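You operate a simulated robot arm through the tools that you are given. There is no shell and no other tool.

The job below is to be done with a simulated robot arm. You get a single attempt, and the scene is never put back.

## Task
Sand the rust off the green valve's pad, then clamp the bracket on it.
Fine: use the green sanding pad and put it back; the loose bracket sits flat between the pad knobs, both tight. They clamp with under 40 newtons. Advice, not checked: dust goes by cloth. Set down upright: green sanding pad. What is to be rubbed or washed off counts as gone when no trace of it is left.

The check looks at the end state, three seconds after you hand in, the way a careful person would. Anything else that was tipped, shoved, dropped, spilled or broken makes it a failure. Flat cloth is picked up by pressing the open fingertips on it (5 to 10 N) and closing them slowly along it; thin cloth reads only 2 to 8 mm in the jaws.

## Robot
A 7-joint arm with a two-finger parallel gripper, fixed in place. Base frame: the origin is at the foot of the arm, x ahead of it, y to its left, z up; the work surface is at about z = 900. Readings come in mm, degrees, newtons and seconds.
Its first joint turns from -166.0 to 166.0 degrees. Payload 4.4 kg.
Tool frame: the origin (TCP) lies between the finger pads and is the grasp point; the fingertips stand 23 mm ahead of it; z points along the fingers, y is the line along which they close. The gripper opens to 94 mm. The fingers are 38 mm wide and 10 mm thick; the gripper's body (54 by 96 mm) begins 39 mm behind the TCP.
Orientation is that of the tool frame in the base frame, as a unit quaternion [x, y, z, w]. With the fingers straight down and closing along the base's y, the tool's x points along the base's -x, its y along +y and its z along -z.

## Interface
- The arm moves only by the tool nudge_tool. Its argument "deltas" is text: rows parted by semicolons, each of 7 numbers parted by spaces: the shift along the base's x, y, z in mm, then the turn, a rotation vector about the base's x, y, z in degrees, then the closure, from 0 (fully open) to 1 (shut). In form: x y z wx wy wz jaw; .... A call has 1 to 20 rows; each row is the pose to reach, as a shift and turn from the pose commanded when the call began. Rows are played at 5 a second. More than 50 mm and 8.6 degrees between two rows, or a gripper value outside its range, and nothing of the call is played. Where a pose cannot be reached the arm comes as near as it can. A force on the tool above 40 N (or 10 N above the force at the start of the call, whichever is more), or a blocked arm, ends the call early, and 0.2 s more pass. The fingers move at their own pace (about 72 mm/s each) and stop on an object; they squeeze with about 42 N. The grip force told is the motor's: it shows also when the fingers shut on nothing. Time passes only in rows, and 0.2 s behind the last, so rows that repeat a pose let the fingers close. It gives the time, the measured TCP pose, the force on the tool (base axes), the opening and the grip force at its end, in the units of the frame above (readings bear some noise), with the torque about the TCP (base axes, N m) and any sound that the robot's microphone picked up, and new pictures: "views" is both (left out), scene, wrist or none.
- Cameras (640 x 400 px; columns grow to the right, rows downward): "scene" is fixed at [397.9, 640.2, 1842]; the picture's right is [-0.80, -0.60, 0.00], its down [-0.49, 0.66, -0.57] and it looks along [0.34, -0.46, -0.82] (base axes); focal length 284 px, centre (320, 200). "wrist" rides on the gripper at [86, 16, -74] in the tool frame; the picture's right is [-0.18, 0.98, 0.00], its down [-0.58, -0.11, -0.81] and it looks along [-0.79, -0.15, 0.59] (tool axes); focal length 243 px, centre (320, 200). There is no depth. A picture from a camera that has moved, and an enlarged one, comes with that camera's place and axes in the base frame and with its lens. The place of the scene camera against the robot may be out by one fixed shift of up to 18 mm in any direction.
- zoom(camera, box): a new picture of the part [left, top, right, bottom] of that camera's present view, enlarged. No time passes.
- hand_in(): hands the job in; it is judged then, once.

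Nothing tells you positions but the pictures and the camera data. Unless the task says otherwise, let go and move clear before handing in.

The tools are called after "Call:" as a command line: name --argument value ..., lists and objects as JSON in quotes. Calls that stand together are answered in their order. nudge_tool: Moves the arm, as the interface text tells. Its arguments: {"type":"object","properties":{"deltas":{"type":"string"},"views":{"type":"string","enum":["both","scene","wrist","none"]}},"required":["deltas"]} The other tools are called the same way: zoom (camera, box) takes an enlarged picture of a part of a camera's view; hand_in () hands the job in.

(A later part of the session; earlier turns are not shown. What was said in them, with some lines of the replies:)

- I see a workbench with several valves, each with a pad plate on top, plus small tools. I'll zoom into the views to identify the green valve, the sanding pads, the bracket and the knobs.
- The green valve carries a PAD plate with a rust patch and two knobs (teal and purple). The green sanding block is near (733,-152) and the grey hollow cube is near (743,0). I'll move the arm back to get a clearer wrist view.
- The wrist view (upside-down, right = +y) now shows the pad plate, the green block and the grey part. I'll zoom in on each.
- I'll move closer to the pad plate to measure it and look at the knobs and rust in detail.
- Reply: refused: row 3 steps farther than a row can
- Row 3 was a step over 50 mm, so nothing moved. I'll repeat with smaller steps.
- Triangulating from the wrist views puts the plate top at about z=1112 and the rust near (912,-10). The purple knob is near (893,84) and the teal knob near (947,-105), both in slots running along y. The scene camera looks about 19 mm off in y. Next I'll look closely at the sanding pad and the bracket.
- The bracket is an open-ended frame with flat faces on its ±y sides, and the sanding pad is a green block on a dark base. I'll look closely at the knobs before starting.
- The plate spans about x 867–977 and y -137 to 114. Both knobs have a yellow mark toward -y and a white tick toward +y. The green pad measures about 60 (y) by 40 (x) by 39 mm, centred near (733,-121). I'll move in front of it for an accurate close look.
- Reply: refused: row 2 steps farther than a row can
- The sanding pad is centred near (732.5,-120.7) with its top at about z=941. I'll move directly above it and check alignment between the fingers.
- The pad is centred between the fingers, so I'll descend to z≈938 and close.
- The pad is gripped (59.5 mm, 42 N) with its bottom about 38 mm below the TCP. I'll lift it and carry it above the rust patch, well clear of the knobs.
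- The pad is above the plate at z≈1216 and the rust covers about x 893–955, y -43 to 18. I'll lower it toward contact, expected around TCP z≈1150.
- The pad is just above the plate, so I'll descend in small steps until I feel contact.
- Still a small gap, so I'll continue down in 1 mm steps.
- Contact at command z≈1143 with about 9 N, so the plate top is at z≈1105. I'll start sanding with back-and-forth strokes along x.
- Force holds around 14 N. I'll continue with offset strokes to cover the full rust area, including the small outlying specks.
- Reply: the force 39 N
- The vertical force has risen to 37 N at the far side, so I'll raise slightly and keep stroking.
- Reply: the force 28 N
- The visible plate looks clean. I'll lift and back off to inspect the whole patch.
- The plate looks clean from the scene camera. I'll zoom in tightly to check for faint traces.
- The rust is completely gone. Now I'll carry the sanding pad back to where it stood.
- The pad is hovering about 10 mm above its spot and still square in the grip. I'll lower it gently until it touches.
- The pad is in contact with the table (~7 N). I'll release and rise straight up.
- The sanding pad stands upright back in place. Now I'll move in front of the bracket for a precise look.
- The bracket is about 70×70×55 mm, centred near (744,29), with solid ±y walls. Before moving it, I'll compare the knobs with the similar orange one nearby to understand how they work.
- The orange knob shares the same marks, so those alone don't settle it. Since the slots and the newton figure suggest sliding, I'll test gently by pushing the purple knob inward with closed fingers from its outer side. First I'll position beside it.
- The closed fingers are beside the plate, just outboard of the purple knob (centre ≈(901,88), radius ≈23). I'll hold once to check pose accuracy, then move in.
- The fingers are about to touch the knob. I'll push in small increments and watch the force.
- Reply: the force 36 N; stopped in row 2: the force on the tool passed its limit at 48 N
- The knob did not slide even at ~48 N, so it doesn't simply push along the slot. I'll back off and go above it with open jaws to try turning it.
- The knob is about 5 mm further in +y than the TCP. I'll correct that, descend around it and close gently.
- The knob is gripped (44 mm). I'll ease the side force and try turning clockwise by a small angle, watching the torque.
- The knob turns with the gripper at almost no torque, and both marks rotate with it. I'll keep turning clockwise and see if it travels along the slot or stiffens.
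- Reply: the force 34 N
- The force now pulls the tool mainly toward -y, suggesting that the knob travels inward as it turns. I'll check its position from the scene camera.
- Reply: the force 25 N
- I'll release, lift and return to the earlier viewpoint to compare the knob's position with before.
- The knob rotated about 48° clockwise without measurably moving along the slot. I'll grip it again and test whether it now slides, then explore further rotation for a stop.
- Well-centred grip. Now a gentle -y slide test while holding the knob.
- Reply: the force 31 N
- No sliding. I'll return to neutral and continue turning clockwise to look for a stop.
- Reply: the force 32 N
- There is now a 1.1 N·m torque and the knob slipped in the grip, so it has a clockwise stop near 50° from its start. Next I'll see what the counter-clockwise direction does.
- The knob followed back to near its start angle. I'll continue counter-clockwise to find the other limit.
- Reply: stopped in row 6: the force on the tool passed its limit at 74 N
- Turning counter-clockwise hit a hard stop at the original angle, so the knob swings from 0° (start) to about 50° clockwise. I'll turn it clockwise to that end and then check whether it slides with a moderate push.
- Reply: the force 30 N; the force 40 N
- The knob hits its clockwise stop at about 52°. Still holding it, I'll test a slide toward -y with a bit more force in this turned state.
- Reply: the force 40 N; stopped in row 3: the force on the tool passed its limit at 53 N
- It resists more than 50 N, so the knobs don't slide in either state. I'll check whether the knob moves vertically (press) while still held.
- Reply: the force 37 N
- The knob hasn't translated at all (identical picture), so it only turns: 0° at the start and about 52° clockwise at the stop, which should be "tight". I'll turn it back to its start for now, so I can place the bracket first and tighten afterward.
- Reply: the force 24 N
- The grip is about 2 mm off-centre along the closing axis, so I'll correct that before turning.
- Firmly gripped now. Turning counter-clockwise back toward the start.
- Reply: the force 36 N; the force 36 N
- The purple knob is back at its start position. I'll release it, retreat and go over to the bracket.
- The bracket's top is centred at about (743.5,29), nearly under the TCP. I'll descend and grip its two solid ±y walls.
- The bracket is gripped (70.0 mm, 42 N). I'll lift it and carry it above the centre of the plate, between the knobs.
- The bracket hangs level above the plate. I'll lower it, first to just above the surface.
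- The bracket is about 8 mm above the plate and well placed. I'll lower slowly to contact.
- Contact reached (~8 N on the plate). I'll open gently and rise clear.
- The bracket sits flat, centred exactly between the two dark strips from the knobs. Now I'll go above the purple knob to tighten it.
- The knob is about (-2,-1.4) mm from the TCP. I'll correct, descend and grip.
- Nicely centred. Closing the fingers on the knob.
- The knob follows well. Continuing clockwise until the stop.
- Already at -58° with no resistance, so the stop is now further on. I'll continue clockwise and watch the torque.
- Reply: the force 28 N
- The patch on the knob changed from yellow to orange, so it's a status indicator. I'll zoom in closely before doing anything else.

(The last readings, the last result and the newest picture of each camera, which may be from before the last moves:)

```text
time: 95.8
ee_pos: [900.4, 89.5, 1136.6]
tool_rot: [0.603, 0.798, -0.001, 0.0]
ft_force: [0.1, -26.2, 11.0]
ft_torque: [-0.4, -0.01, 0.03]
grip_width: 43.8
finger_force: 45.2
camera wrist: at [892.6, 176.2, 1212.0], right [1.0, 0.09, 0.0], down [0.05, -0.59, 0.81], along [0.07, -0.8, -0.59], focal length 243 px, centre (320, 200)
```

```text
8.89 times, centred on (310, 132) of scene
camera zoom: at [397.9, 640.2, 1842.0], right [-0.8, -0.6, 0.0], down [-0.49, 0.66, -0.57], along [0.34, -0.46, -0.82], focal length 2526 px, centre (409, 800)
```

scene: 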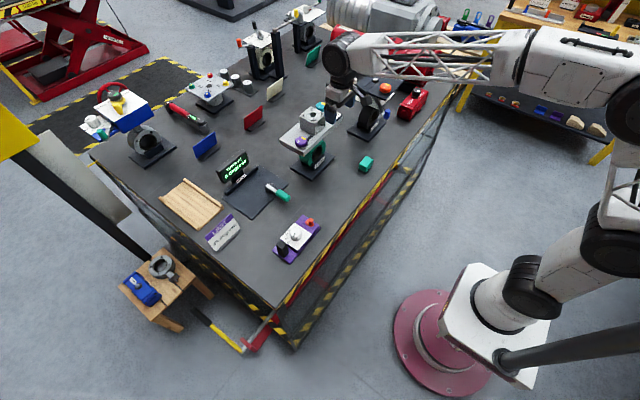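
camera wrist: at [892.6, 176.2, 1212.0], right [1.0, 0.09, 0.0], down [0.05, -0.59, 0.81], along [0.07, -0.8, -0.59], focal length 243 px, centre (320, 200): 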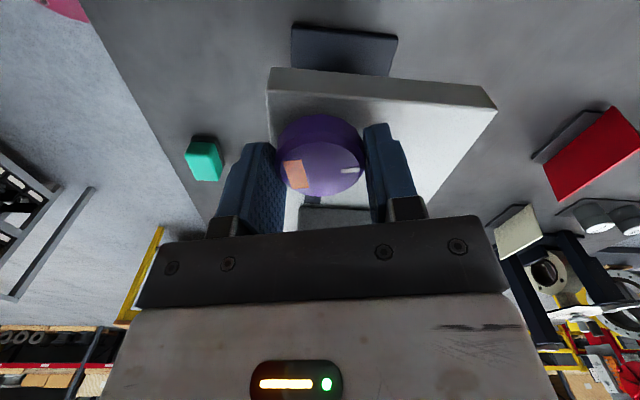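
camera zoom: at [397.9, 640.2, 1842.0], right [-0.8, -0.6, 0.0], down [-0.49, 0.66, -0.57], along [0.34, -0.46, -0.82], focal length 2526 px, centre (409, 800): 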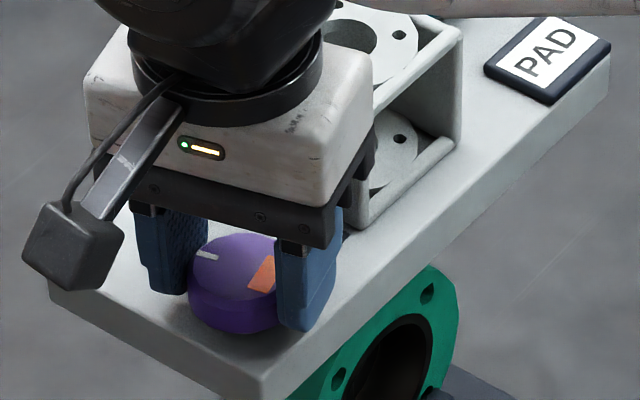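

The indicator is now clearly orange. I'll relieve side force and advance only a few degrees, checking colour and torque each time.

Call:
nudge_tool --deltas "0 -0.9 0.4 0 0 0 0.62; 0 -0.9 0.4 0 0 -2 0.62; 0 -0.9 0.4 0 0 -4 0.62" --views "wrist"

Call:
zoom --camera "wrist" --box '[270, 145, 370, 205]'

```text
time: 96.6
ee_pos: [900.1, 90.0, 1137.7]
tool_rot: [0.63, 0.777, 0.001, 0.0]
ft_force: [15.5, -8.3, 11.6]
ft_torque: [-0.24, -0.23, 0.01]
grip_width: 44.3
finger_force: 45.2
camera wrist: at [898.4, 176.7, 1212.0], right [1.0, 0.02, 0.0], down [0.01, -0.59, 0.81], along [0.02, -0.81, -0.59], focal length 243 px, centre (320, 200)
```

wrist: 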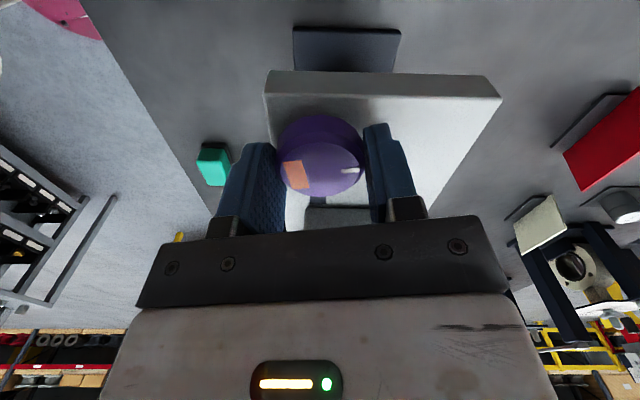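

```text
6.40 times, centred on (320, 175) of wrist
camera zoom: at [898.4, 176.7, 1212.0], right [1.0, 0.02, 0.0], down [0.01, -0.59, 0.81], along [0.02, -0.81, -0.59], focal length 1553 px, centre (320, 360)
```

zoom: 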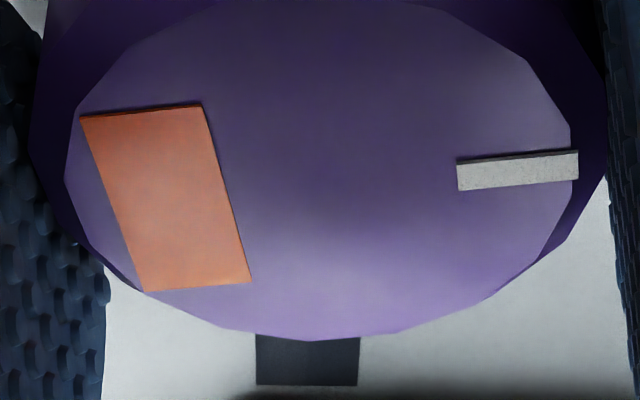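

The colour is steady orange and the knob still turns freely. I'll continue in small steps and look for a further change or a stop.

Call:
nudge_tool --deltas "0.4 -0.2 0.4 0 0 -2 0.62; 0.4 -0.2 0.4 0 0 -4 0.62; 0.4 -0.2 0.4 0 0 -6 0.62" --views "wrist"

Call:
zoom --camera "wrist" --box '[270, 145, 370, 205]'

```text
time: 97.5
ee_pos: [900.0, 89.3, 1137.8]
tool_rot: [0.669, 0.744, 0.002, 0.0]
ft_force: [12.2, 2.8, -4.0]
ft_torque: [0.27, -0.09, -0.02]
grip_width: 43.9
finger_force: 44.9
stopped in row 3: the force on the tool passed its limit at 42 N (the readings are from after the stop); the commanded pose is now the measured one
camera wrist: at [907.4, 176.5, 1212.0], right [1.0, -0.08, 0.0], down [-0.05, -0.59, 0.81], along [-0.06, -0.8, -0.59], focal length 243 px, centre (320, 200)
```

wrist: 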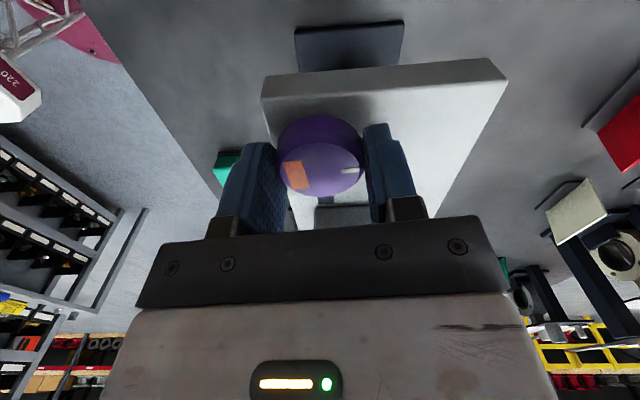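

```text
6.40 times, centred on (320, 175) of wrist
camera zoom: at [907.4, 176.5, 1212.0], right [1.0, -0.08, 0.0], down [-0.05, -0.59, 0.81], along [-0.06, -0.8, -0.59], focal length 1553 px, centre (320, 360)
```

zoom: 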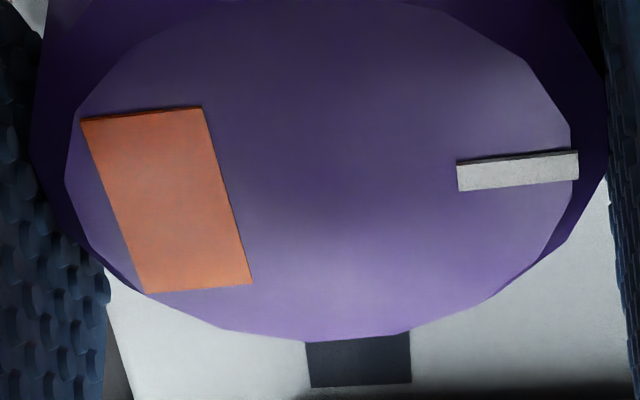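

Torque remains near zero and the colour is unchanged at about -84°. I'll relieve the side load and go a little further.

Call:
nudge_tool --deltas "0.5 0 0 0 0 0 0.62; 0.5 0 0 0 0 -2 0.62; 0.5 0 0 0 0 -4 0.62" --views "wrist"

Call:
zoom --camera "wrist" --box '[270, 145, 370, 205]'

```text
time: 98.3
ee_pos: [901.0, 89.5, 1136.4]
tool_rot: [0.694, 0.72, 0.001, -0.001]
ft_force: [1.9, 5.1, -6.3]
ft_torque: [0.11, -0.3, 0.05]
grip_width: 44.0
finger_force: 44.8
camera wrist: at [913.6, 175.8, 1212.0], right [0.99, -0.15, 0.0], down [-0.09, -0.59, 0.81], along [-0.12, -0.8, -0.59], focal length 243 px, centre (320, 200)
```

wrist: 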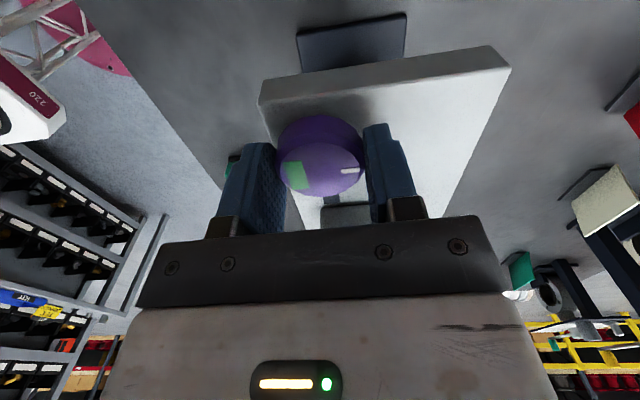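

```text
6.40 times, centred on (320, 175) of wrist
camera zoom: at [913.6, 175.8, 1212.0], right [0.99, -0.15, 0.0], down [-0.09, -0.59, 0.81], along [-0.12, -0.8, -0.59], focal length 1553 px, centre (320, 360)
```

zoom: 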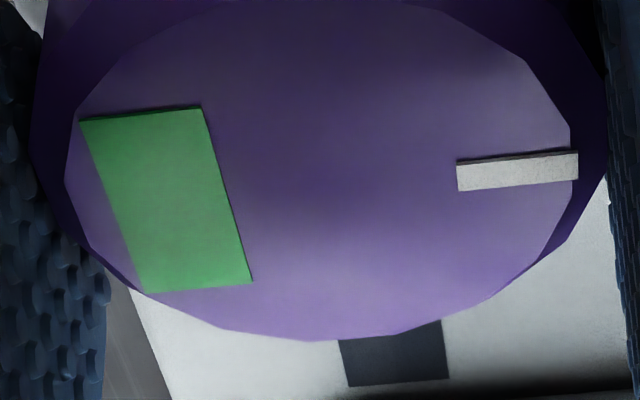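

The indicator turned green at about -88°, which should mean tight. I'll release without turning further and rise.

Call:
nudge_tool --deltas "0 0 0 0 0 0 0.55; 0 0 0 0 0 0 0.48; 0 0 0 0 0 0 0.4; 0 0 0 0 0 0 0.3; 0 0 0 0 0 0 0.3; 0 0 20 0 0 0 0.3; 0 0 45 0 0 0 0.3; 0 0 75 0 0 0 0.3; 0 0 75 0 0 0 0.3"

Call:
zoom --camera "scene" --box '[275, 80, 355, 150]'

Call:
zoom --camera "wrist" --box '[190, 40, 450, 220]'

```text
time: 100.3
ee_pos: [898.5, 89.1, 1214.2]
tool_rot: [0.694, 0.72, 0.001, 0.0]
ft_force: [-0.5, 0.5, -0.5]
ft_torque: [-0.01, 0.0, -0.02]
grip_width: 65.6
finger_force: 0.1
camera wrist: at [911.7, 173.9, 1288.9], right [0.99, -0.15, 0.0], down [-0.09, -0.59, 0.81], along [-0.12, -0.8, -0.59], focal length 243 px, centre (320, 200)
```

scene: 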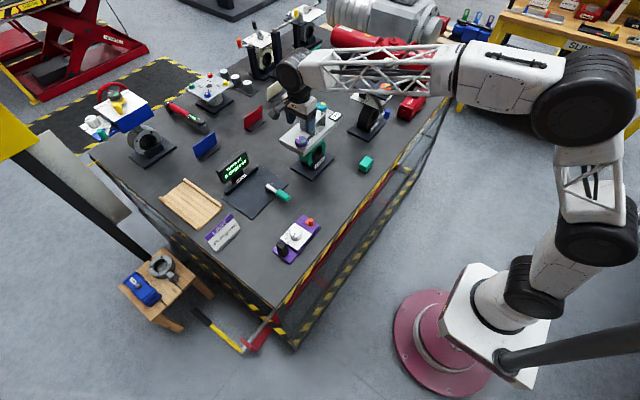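
wrist: 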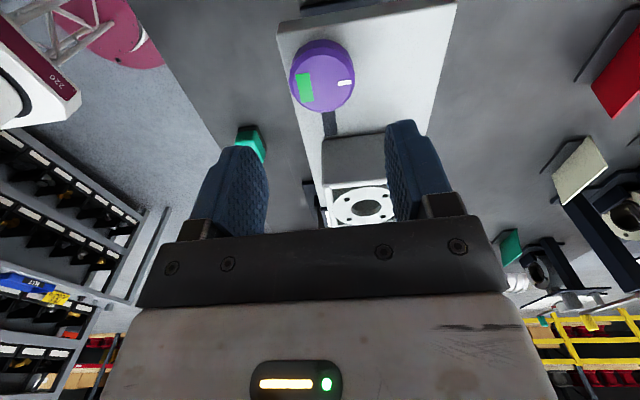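

```text
5.71 times, centred on (315, 115) of scene
camera zoom: at [397.9, 640.2, 1842.0], right [-0.8, -0.6, 0.0], down [-0.49, 0.66, -0.57], along [0.34, -0.46, -0.82], focal length 1624 px, centre (349, 686)
```

zoom: 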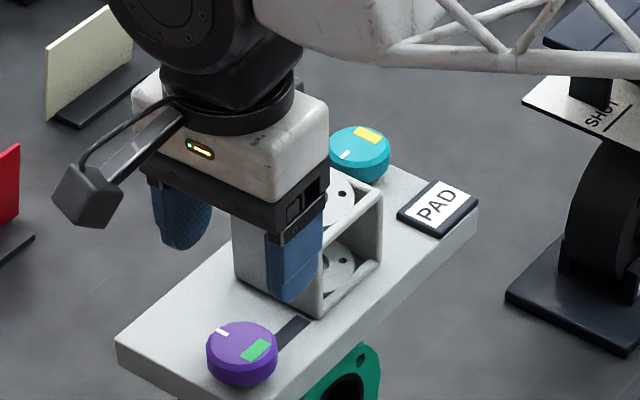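

```text
2.22 times, centred on (320, 130) of wrist
camera zoom: at [911.7, 173.9, 1288.9], right [0.99, -0.15, 0.0], down [-0.09, -0.59, 0.81], along [-0.12, -0.8, -0.59], focal length 539 px, centre (320, 356)
```

zoom: 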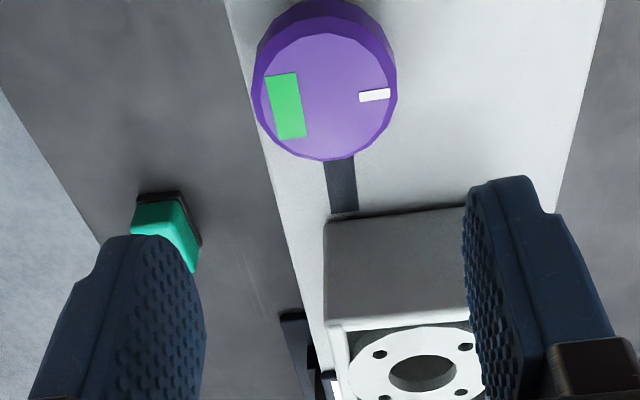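

The purple knob's indicator stays green after release. Next is the teal knob: I'll move above it, rotating the tool back to its neutral angle on the way at safe height.

Call:
nudge_tool --deltas "0 -10 25 0 0 8 0.3; -5 -25 36 0 0 16 0.3; -10 -45 36 0 0 24 0.3; -15 -65 36 0 0 32 0.3; -18 -85 36 0 0 40 0.3; -10 -105 36 0 0 48 0.3; 0 -125 36 0 0 56 0.3; 10 -145 36 0 0 64 0.3; 25 -165 36 0 0 72 0.3; 40 -185 36 0 0 80 0.3; 55 -200 20 0 0 88 0.3; 58.5 -200 5 0 0 88 0.3; 58.5 -200 5 0 0 88 0.3"

Call:
zoom --camera "wrist" --box '[190, 40, 450, 220]'

Call:
zoom --camera "scene" --box '[275, 80, 355, 150]'

```text
time: 103.2
ee_pos: [957.6, -110.5, 1219.3]
tool_rot: [-0.001, 1.0, 0.001, -0.001]
ft_force: [0.4, 0.7, 0.2]
ft_torque: [-0.04, 0.02, -0.05]
grip_width: 65.9
finger_force: 0.1
camera wrist: at [871.0, -95.2, 1294.0], right [0.18, 0.98, 0.0], down [0.58, -0.11, 0.81], along [0.79, -0.15, -0.59], focal length 243 px, centre (320, 200)
```

scene: 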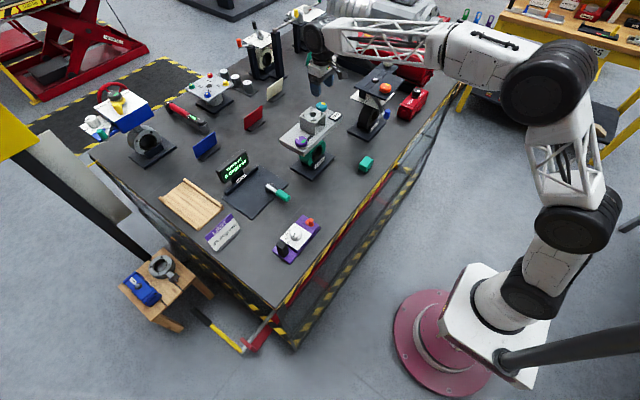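
wrist: 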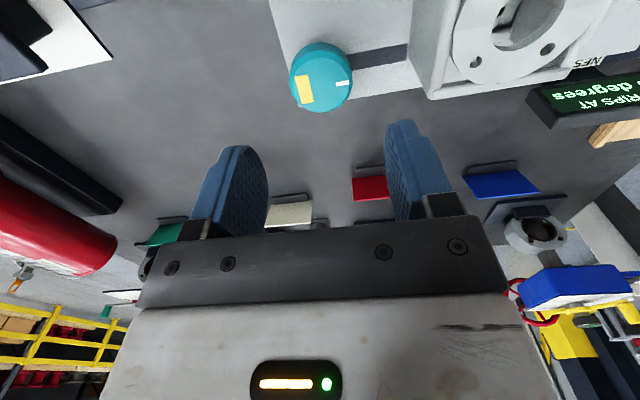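

```text
2.22 times, centred on (320, 130) of wrist
camera zoom: at [871.0, -95.2, 1294.0], right [0.18, 0.98, 0.0], down [0.58, -0.11, 0.81], along [0.79, -0.15, -0.59], focal length 539 px, centre (320, 356)
```

zoom: 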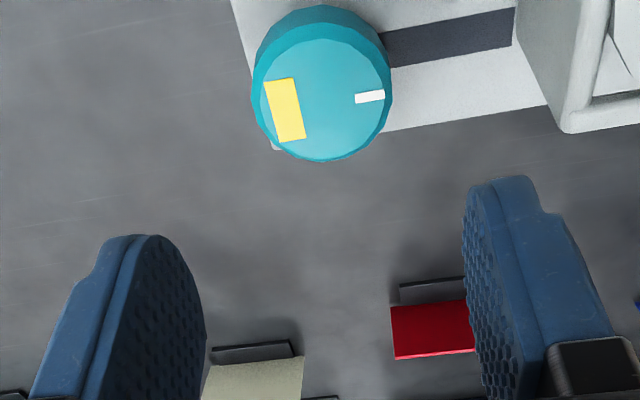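

```text
5.71 times, centred on (315, 115) of scene
camera zoom: at [397.9, 640.2, 1842.0], right [-0.8, -0.6, 0.0], down [-0.49, 0.66, -0.57], along [0.34, -0.46, -0.82], focal length 1624 px, centre (349, 686)
```

zoom: 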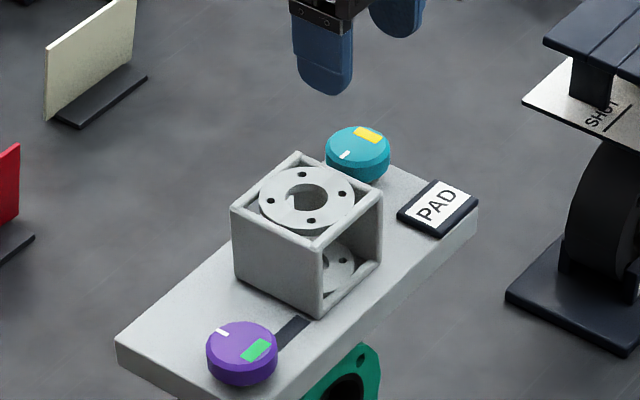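

The teal knob is about (+2,+1.4) mm from the TCP. I'll correct, descend and centre around it.

Call:
nudge_tool --deltas "1.9 1.5 -25 0 0 0 0.3; 1.9 1.5 -50 0 0 0 0.3; 1.9 1.5 -70 0 0 0 0.3; 1.9 1.5 -80 0 0 0 0.3; 1.9 1.5 -82 0 0 0 0.3; 1.9 1.5 -82 0 0 0 0.42; 1.9 1.5 -82 0 0 0 0.48; 1.9 1.5 -82 0 0 0 0.48" --views "wrist"

Call:
zoom --camera "wrist" --box '[190, 60, 450, 220]'

```text
time: 105.0
ee_pos: [959.8, -109.7, 1136.4]
tool_rot: [0.0, 1.0, 0.0, -0.001]
ft_force: [0.4, 0.5, 0.5]
ft_torque: [-0.02, 0.0, -0.01]
grip_width: 49.0
finger_force: 0.0
camera wrist: at [874.8, -94.5, 1210.7], right [0.18, 0.98, 0.0], down [0.58, -0.11, 0.81], along [0.79, -0.15, -0.59], focal length 243 px, centre (320, 200)
```

wrist: 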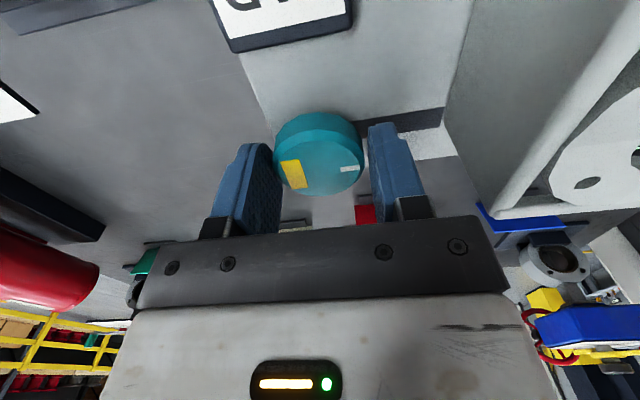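

```text
2.46 times, centred on (320, 140) of wrist
camera zoom: at [874.8, -94.5, 1210.7], right [0.18, 0.98, 0.0], down [0.58, -0.11, 0.81], along [0.79, -0.15, -0.59], focal length 597 px, centre (320, 348)
```

zoom: 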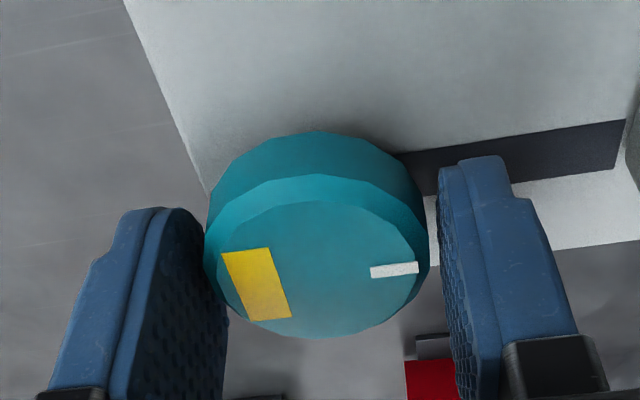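

Call:
nudge_tool --deltas "0 -0.8 0 0 0 0 0.48; 0 -0.8 0 0 0 0 0.52; 0 -0.8 0 0 0 0 0.56; 0 -0.8 0 0 0 0 0.62; 0 -0.8 0 0 0 0 0.62" --views "none"

```text
time: 106.2
ee_pos: [959.5, -110.1, 1135.5]
tool_rot: [0.0, 1.0, 0.002, -0.001]
ft_force: [-1.5, 2.9, -0.2]
ft_torque: [-0.06, -0.02, 0.04]
grip_width: 43.8
finger_force: 44.9
```

Gripped with almost no side force. Turning clockwise.

Call:
nudge_tool --deltas "0 0 0 0 0 -8 0.62; 0 0 0 0 0 -16 0.62; 0 0 0 0 0 -24 0.62; 0 0 0 0 0 -32 0.62; 0 0 0 0 0 -40 0.62" --views "wrist"

```text
time: 107.3
ee_pos: [960.5, -112.7, 1135.8]
tool_rot: [0.343, 0.939, 0.001, 0.0]
ft_force: [0.1, -25.7, 11.7]
ft_torque: [-0.26, 1.08, 0.09]
grip_width: 44.0
finger_force: 45.4
camera wrist: at [904.7, -44.4, 1210.7], right [0.77, 0.63, 0.0], down [0.37, -0.46, 0.81], along [0.51, -0.62, -0.59], focal length 243 px, centre (320, 200)
```

wrist: 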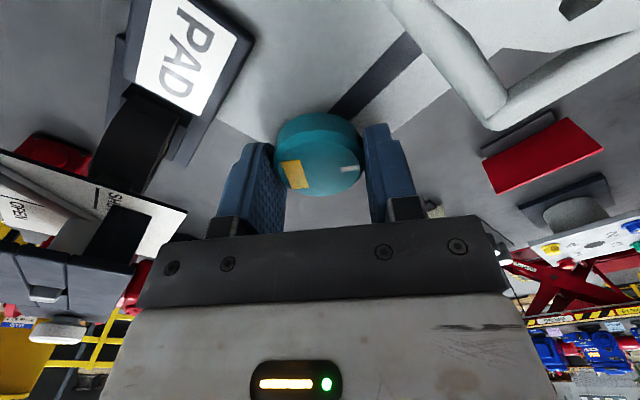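

Knob follows. I'll relieve the side load and continue.

Call:
nudge_tool --deltas "0 -1 0.3 0 0 0 0.62; 0 -1 0.3 0 0 -6 0.62; 0 -1 0.3 0 0 -12 0.62; 0 -1 0.3 0 0 -18 0.62" --views "wrist"

```text
time: 108.3
ee_pos: [960.4, -112.0, 1136.0]
tool_rot: [0.485, 0.874, 0.001, -0.001]
ft_force: [-27.2, -30.1, 4.3]
ft_torque: [-0.96, -0.11, 0.1]
grip_width: 43.8
finger_force: 45.2
camera wrist: at [928.0, -31.0, 1210.8], right [0.93, 0.36, 0.0], down [0.22, -0.55, 0.81], along [0.29, -0.75, -0.59], focal length 243 px, centre (320, 200)
```

wrist: 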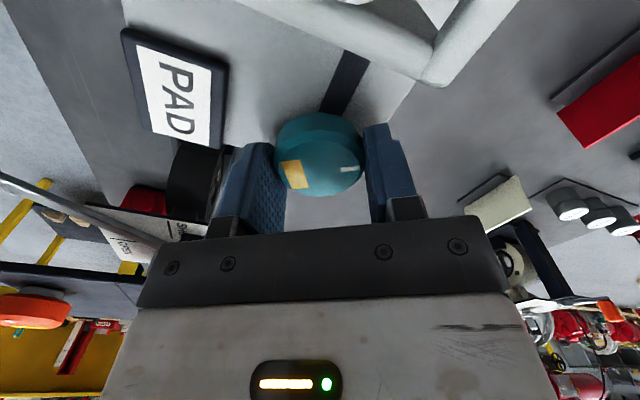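

Call:
nudge_tool --deltas "-0.6 -0.6 0 0 0 0 0.62; -1.2 -1.3 0 0 0 0 0.62; -1.2 -1.3 0 0 0 0 0.62" --views "none"

```text
time: 109.2
ee_pos: [958.9, -112.5, 1135.0]
tool_rot: [0.484, 0.875, 0.001, 0.0]
ft_force: [-6.2, -23.4, 5.4]
ft_torque: [0.23, 0.57, -0.02]
grip_width: 44.2
finger_force: 45.3
```

Call:
nudge_tool --deltas "-0.2 -1.0 0.2 0 0 0 0.62; -0.2 -1.5 0.2 0 0 0 0.62; -0.2 -1.5 0.2 0 0 0 0.62" --views "none"

```text
time: 110.0
ee_pos: [959.3, -112.5, 1136.2]
tool_rot: [0.484, 0.875, 0.001, 0.0]
ft_force: [0.5, 23.3, -2.3]
ft_torque: [0.08, -0.59, -0.02]
grip_width: 44.1
finger_force: 44.6
```

Call:
nudge_tool --deltas "0 0.7 0 0 0 0 0.62; 0 0.7 0 0 0 -4 0.62; 0 0.7 0 0 0 -8 0.62; 0 0.7 0 0 0 -12 0.62" --views "wrist"

Call:
zoom --camera "wrist" --box '[270, 145, 370, 205]'

```text
time: 111.0
ee_pos: [959.7, -112.1, 1135.8]
tool_rot: [0.573, 0.819, 0.002, 0.0]
ft_force: [11.1, 21.0, -2.4]
ft_torque: [-0.45, -0.82, 0.05]
grip_width: 43.8
finger_force: 45.6
camera wrist: at [945.0, -26.4, 1210.7], right [0.99, 0.16, 0.0], down [0.1, -0.58, 0.81], along [0.13, -0.79, -0.59], focal length 243 px, centre (320, 200)
```

wrist: 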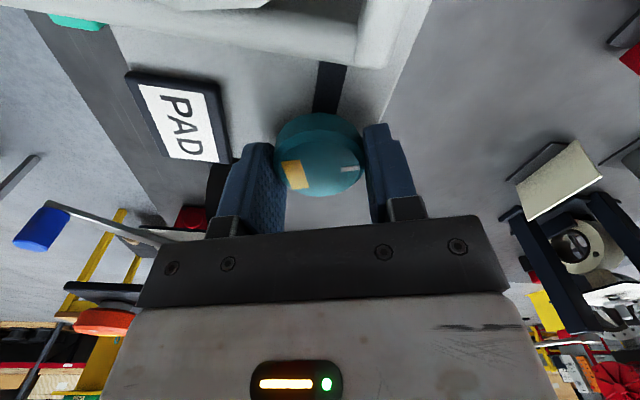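

```text
6.40 times, centred on (320, 175) of wrist
camera zoom: at [945.0, -26.4, 1210.7], right [0.99, 0.16, 0.0], down [0.1, -0.58, 0.81], along [0.13, -0.79, -0.59], focal length 1553 px, centre (320, 360)
```

zoom: 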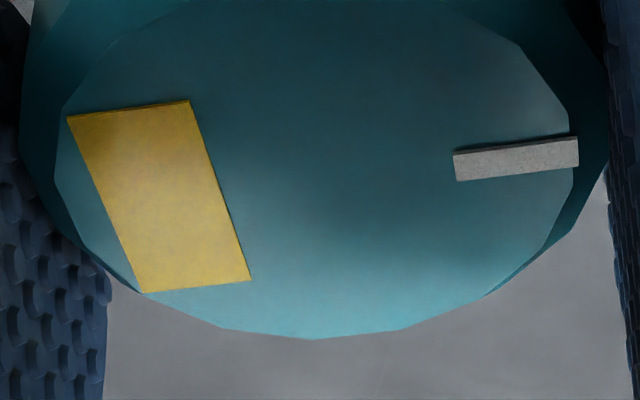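

Still yellow at -70°. Relieving the load and continuing in small steps.

Call:
nudge_tool --deltas "0.4 0.7 0 0 0 0 0.62; 0.4 0.7 0 0 0 -3 0.62; 0.4 0.7 0 0 0 -6 0.62; 0.4 0.7 0 0 0 -9 0.62" --views "wrist"

Call:
zoom --camera "wrist" --box '[270, 145, 370, 205]'

```text
time: 112.0
ee_pos: [958.0, -113.7, 1135.9]
tool_rot: [0.636, 0.772, 0.001, -0.001]
ft_force: [-31.1, 9.7, -1.2]
ft_torque: [0.54, 0.71, 0.09]
grip_width: 44.0
finger_force: 44.8
camera wrist: at [958.5, -25.3, 1210.8], right [1.0, 0.01, 0.0], down [0.0, -0.59, 0.81], along [0.0, -0.81, -0.59], focal length 243 px, centre (320, 200)
```

wrist: 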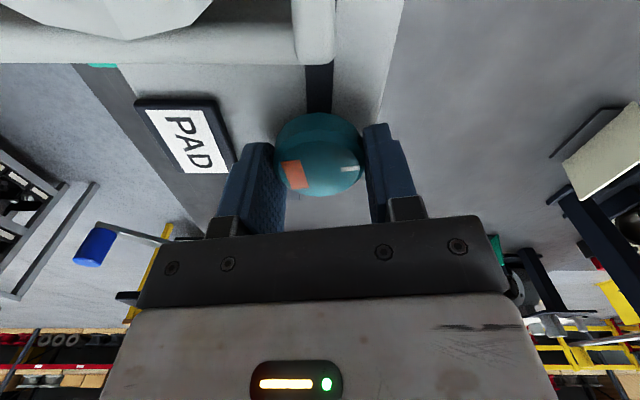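

```text
6.40 times, centred on (320, 175) of wrist
camera zoom: at [958.5, -25.3, 1210.8], right [1.0, 0.01, 0.0], down [0.0, -0.59, 0.81], along [0.0, -0.81, -0.59], focal length 1553 px, centre (320, 360)
```

zoom: 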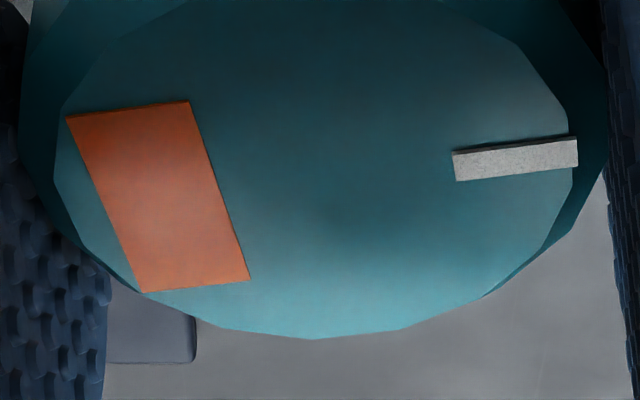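

Orange at -79°, the same sequence as the purple knob. Relieving and advancing carefully toward green.

Call:
nudge_tool --deltas "-0.7 0.2 0 0 0 0 0.62; -1.3 0.3 0 0 0 0 0.62; -1.3 0.3 0 0 0 -3 0.62; -1.3 0.3 0 0 0 -6 0.62" --views "wrist"

Call:
zoom --camera "wrist" --box '[270, 145, 370, 205]'

```text
time: 113.0
ee_pos: [958.9, -113.1, 1134.3]
tool_rot: [0.676, 0.737, 0.0, -0.001]
ft_force: [3.4, -7.6, -9.0]
ft_torque: [-1.0, -0.6, 0.0]
grip_width: 43.6
finger_force: 44.9
camera wrist: at [967.2, -25.8, 1210.8], right [1.0, -0.1, 0.0], down [-0.06, -0.59, 0.81], along [-0.08, -0.8, -0.59], focal length 243 px, centre (320, 200)
```

wrist: 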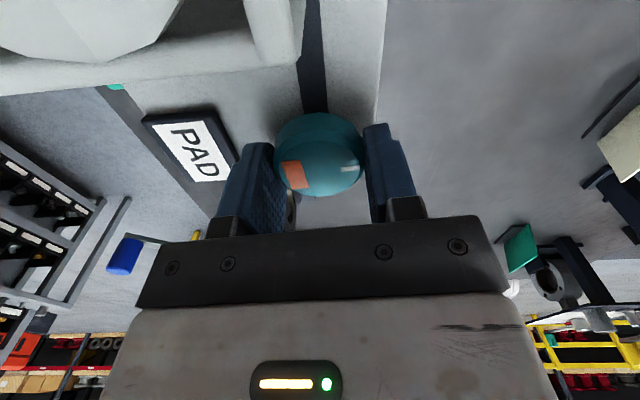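

```text
6.40 times, centred on (320, 175) of wrist
camera zoom: at [967.2, -25.8, 1210.8], right [1.0, -0.1, 0.0], down [-0.06, -0.59, 0.81], along [-0.08, -0.8, -0.59], focal length 1553 px, centre (320, 360)
```

zoom: 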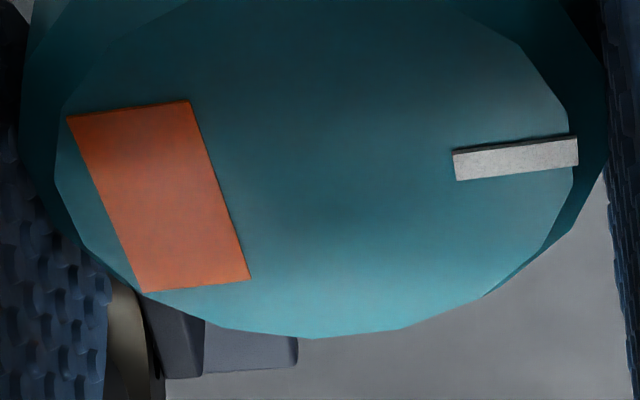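

Still orange at -85°. A few more degrees.

Call:
nudge_tool --deltas "0 -0.3 0 0 0 -2 0.62; 0 -0.3 0 0 0 -4 0.62" --views "wrist"

Call:
zoom --camera "wrist" --box '[270, 145, 370, 205]'

```text
time: 113.5
ee_pos: [957.3, -112.4, 1135.4]
tool_rot: [0.701, 0.713, 0.001, 0.0]
ft_force: [-18.0, -10.9, -6.9]
ft_torque: [-0.55, -0.2, 0.11]
grip_width: 44.1
finger_force: 45.2
camera wrist: at [973.2, -26.6, 1210.8], right [0.99, -0.17, 0.0], down [-0.1, -0.58, 0.81], along [-0.13, -0.79, -0.59], focal length 243 px, centre (320, 200)
```

wrist: 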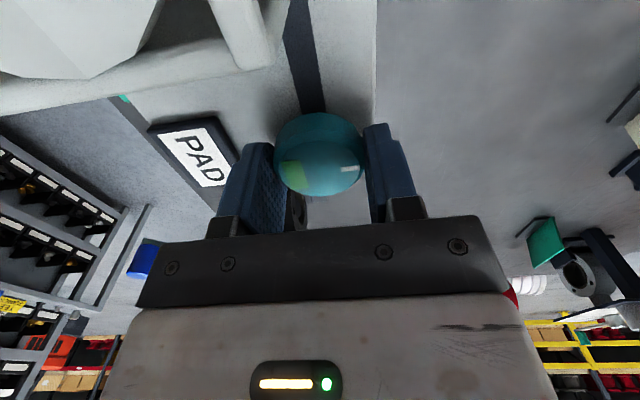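

```text
6.40 times, centred on (320, 175) of wrist
camera zoom: at [973.2, -26.6, 1210.8], right [0.99, -0.17, 0.0], down [-0.1, -0.58, 0.81], along [-0.13, -0.79, -0.59], focal length 1553 px, centre (320, 360)
```

zoom: 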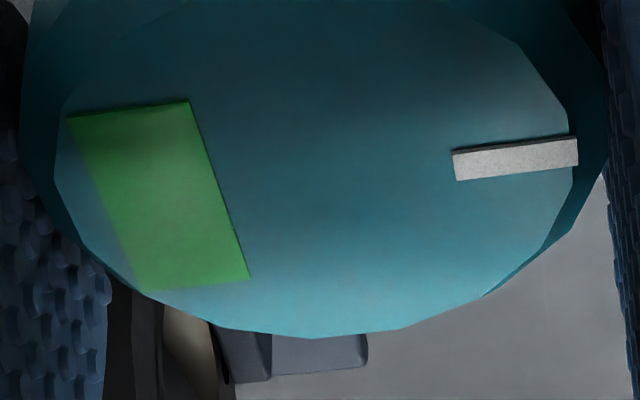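

Green. I'll relieve the side load slightly, release and rise straight up.

Call:
nudge_tool --deltas "-0.7 -0.3 0 0 0 0 0.62; -0.7 -0.3 0 0 0 0 0.55; -0.7 -0.3 0 0 0 0 0.48; -0.7 -0.3 0 0 0 0 0.4; -0.7 -0.3 0 0 0 0 0.3; -0.7 -0.3 0 0 0 0 0.3; -0.7 -0.3 20 0 0 0 0.3; -0.7 -0.3 50 0 0 0 0.3; -0.7 -0.3 85 0 0 0 0.3; -0.7 -0.3 110 0 0 0 0.3; -0.7 -0.3 110 0 0 0 0.3"

Call:
zoom --camera "scene" --box '[275, 80, 355, 150]'

Call:
zoom --camera "wrist" --box '[190, 0, 450, 220]'

```text
time: 116.0
ee_pos: [958.7, -111.2, 1244.3]
tool_rot: [0.701, 0.713, 0.001, 0.0]
ft_force: [0.1, 0.1, 1.3]
ft_torque: [-0.04, 0.0, -0.02]
grip_width: 65.8
finger_force: 0.0
camera wrist: at [973.7, -25.3, 1319.5], right [0.99, -0.17, 0.0], down [-0.1, -0.58, 0.81], along [-0.13, -0.79, -0.59], focal length 243 px, centre (320, 200)
```

scene: 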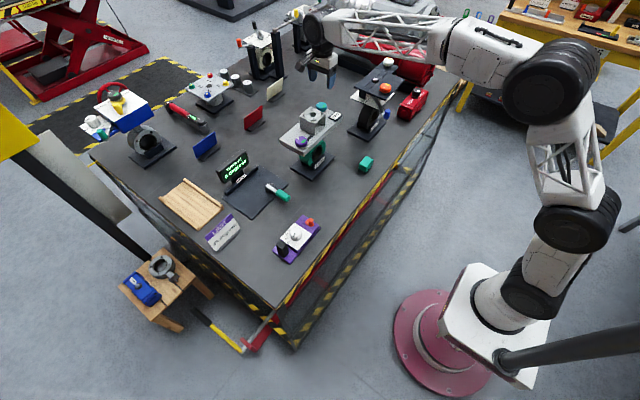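
wrist: 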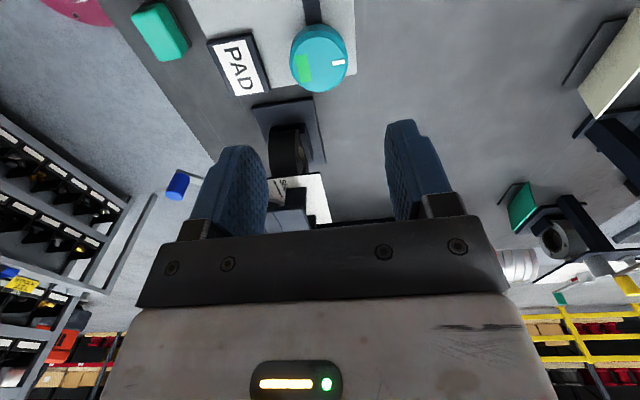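

```text
5.71 times, centred on (315, 115) of scene
camera zoom: at [397.9, 640.2, 1842.0], right [-0.8, -0.6, 0.0], down [-0.49, 0.66, -0.57], along [0.34, -0.46, -0.82], focal length 1624 px, centre (349, 686)
```

zoom: 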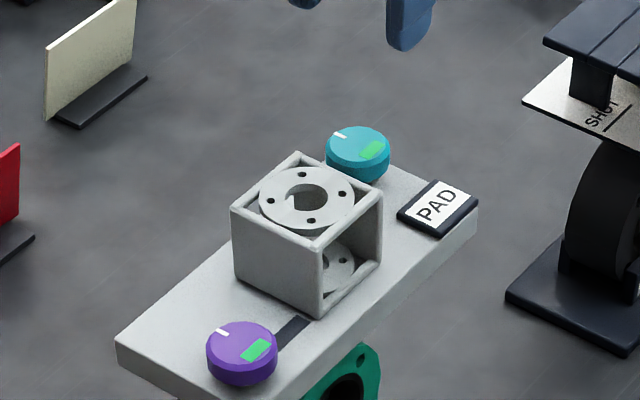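

```text
1.82 times, centred on (320, 110) of wrist
camera zoom: at [973.7, -25.3, 1319.5], right [0.99, -0.17, 0.0], down [-0.1, -0.58, 0.81], along [-0.13, -0.79, -0.59], focal length 441 px, centre (320, 364)
```

zoom: 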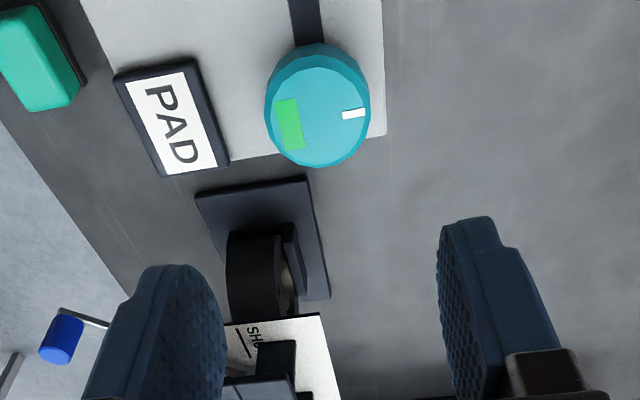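

Both indicators are green and the bracket sits flat. I'll retract the arm to its starting region, rotating the tool back, and check the whole scene.

Call:
nudge_tool --deltas "0 0 40 0 0 0 0.3; 0 0 80 0 0 8 0.3; -20 0 107 0 0 16 0.2; -55 0 107 0 0 24 0.1; -90 0 107 0 0 32 0; -125 0 107 0 0 40 0; -160 2 107 0 0 48 0; -195 4 107 0 0 56 0; -230 6 107 0 0 64 0; -255 7 107 0 0 72 0; -257 7 107 0 0 80 0; -257 7 107 0 0 88 0; -257 7 107 0 0 89 0; -257 7 107 0 0 89 0"

Call:
zoom --camera "scene" --box '[275, 80, 395, 190]'

Call:
zoom --camera "wrist" --box '[240, 20, 500, 220]'

Call:
zoom --camera "scene" --box '[285, 95, 345, 150]'

```text
time: 119.0
ee_pos: [699.1, -106.1, 1352.2]
tool_rot: [0.0, 1.0, 0.001, -0.001]
ft_force: [-0.6, 0.0, -0.5]
ft_torque: [0.0, 0.02, 0.02]
grip_width: 94.0
finger_force: 0.0
camera wrist: at [614.3, -90.4, 1427.5], right [0.18, 0.98, 0.0], down [0.58, -0.11, 0.81], along [0.79, -0.15, -0.59], focal length 243 px, centre (320, 200)
```

scene: 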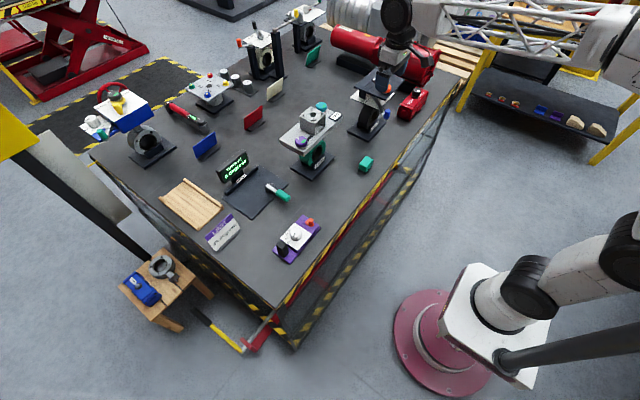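
wrist: 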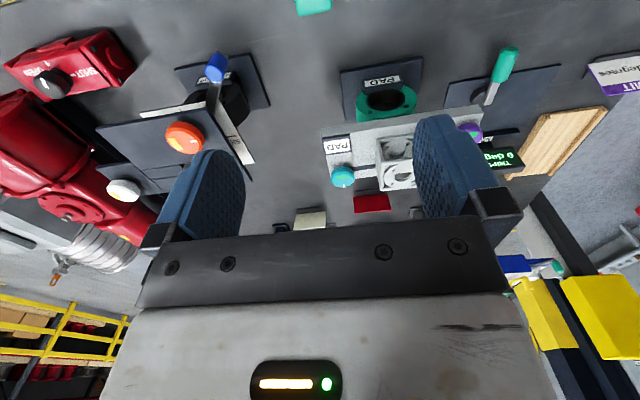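

```text
3.64 times, centred on (335, 135) of scene
camera zoom: at [397.9, 640.2, 1842.0], right [-0.8, -0.6, 0.0], down [-0.49, 0.66, -0.57], along [0.34, -0.46, -0.82], focal length 1034 px, centre (266, 436)
```

zoom: 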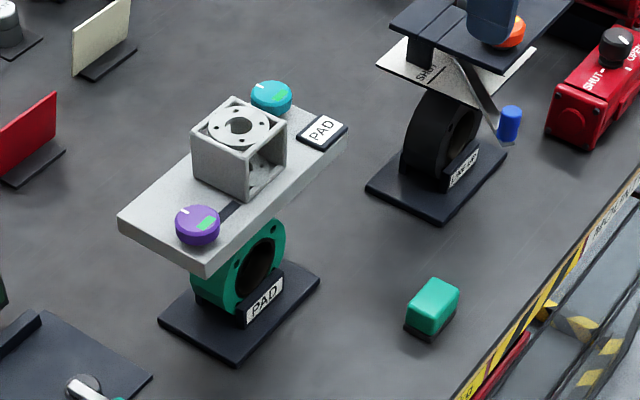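

```text
2.00 times, centred on (370, 120) of wrist
camera zoom: at [614.3, -90.4, 1427.5], right [0.18, 0.98, 0.0], down [0.58, -0.11, 0.81], along [0.79, -0.15, -0.59], focal length 485 px, centre (220, 360)
```

zoom: 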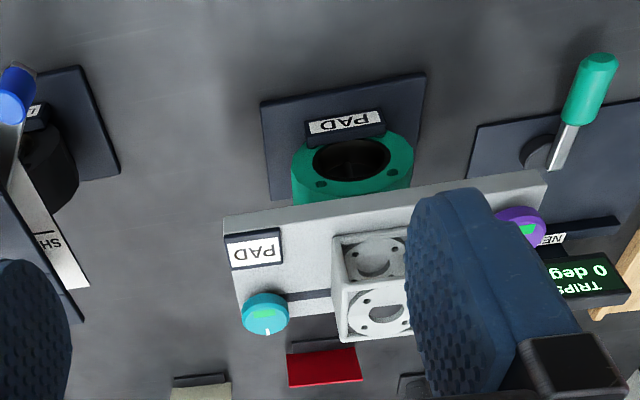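

```text
7.27 times, centred on (315, 122) of scene
camera zoom: at [397.9, 640.2, 1842.0], right [-0.8, -0.6, 0.0], down [-0.49, 0.66, -0.57], along [0.34, -0.46, -0.82], focal length 2067 px, centre (356, 764)
```

zoom: 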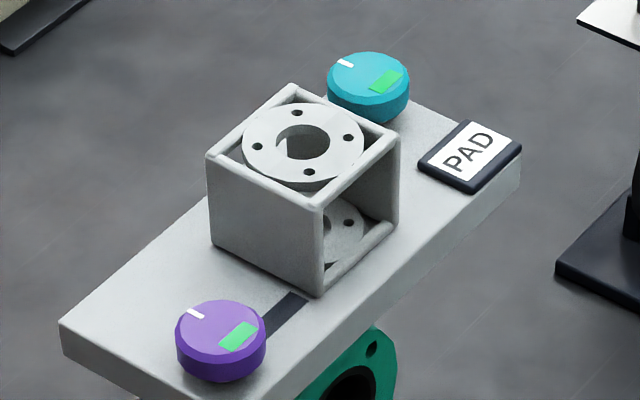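

Both knob indicators are still green and the bracket sits flat between them. The rust is gone, the green sanding pad stands upright in its original place, and nothing else looks disturbed. The arm is clear, so I'm handing in.

Call:
hand_in

```text
The job is handed in.
```

The job is handed in: the rust is sanded off the green valve's pad, and the bracket is clamped on it with both knobs tight. I haven't been told the result of the check.

- **Sanding:** I used the green sanding pad. Close-up pictures taken after sanding, before the bracket covered the spot, showed no trace of rust. The sanding pad is back upright where it stood.
- **Bracket:** It sits flat in the middle of the pad, between the two knobs.
- **Knobs:** Each one is turned clockwise about 88 degrees. The mark on each went from yellow through orange to green, and both were still green at the end. I took green to mean tight, since nothing in the task says so.
- **Force on the knobs:** While working out how the purple knob moves, and again while turning it tight, I pushed it past 40 N several times (peak about 74 N). I tried sliding, pressing and turning it. Nothing visibly moved or broke, but if "under 40 newtons" was a hard limit, I went over it.
- **Dust:** I saw no dust and no cloth, so I did not wipe the pad.

Nothing else on the bench looked disturbed in the last pictures, and the arm is clear.
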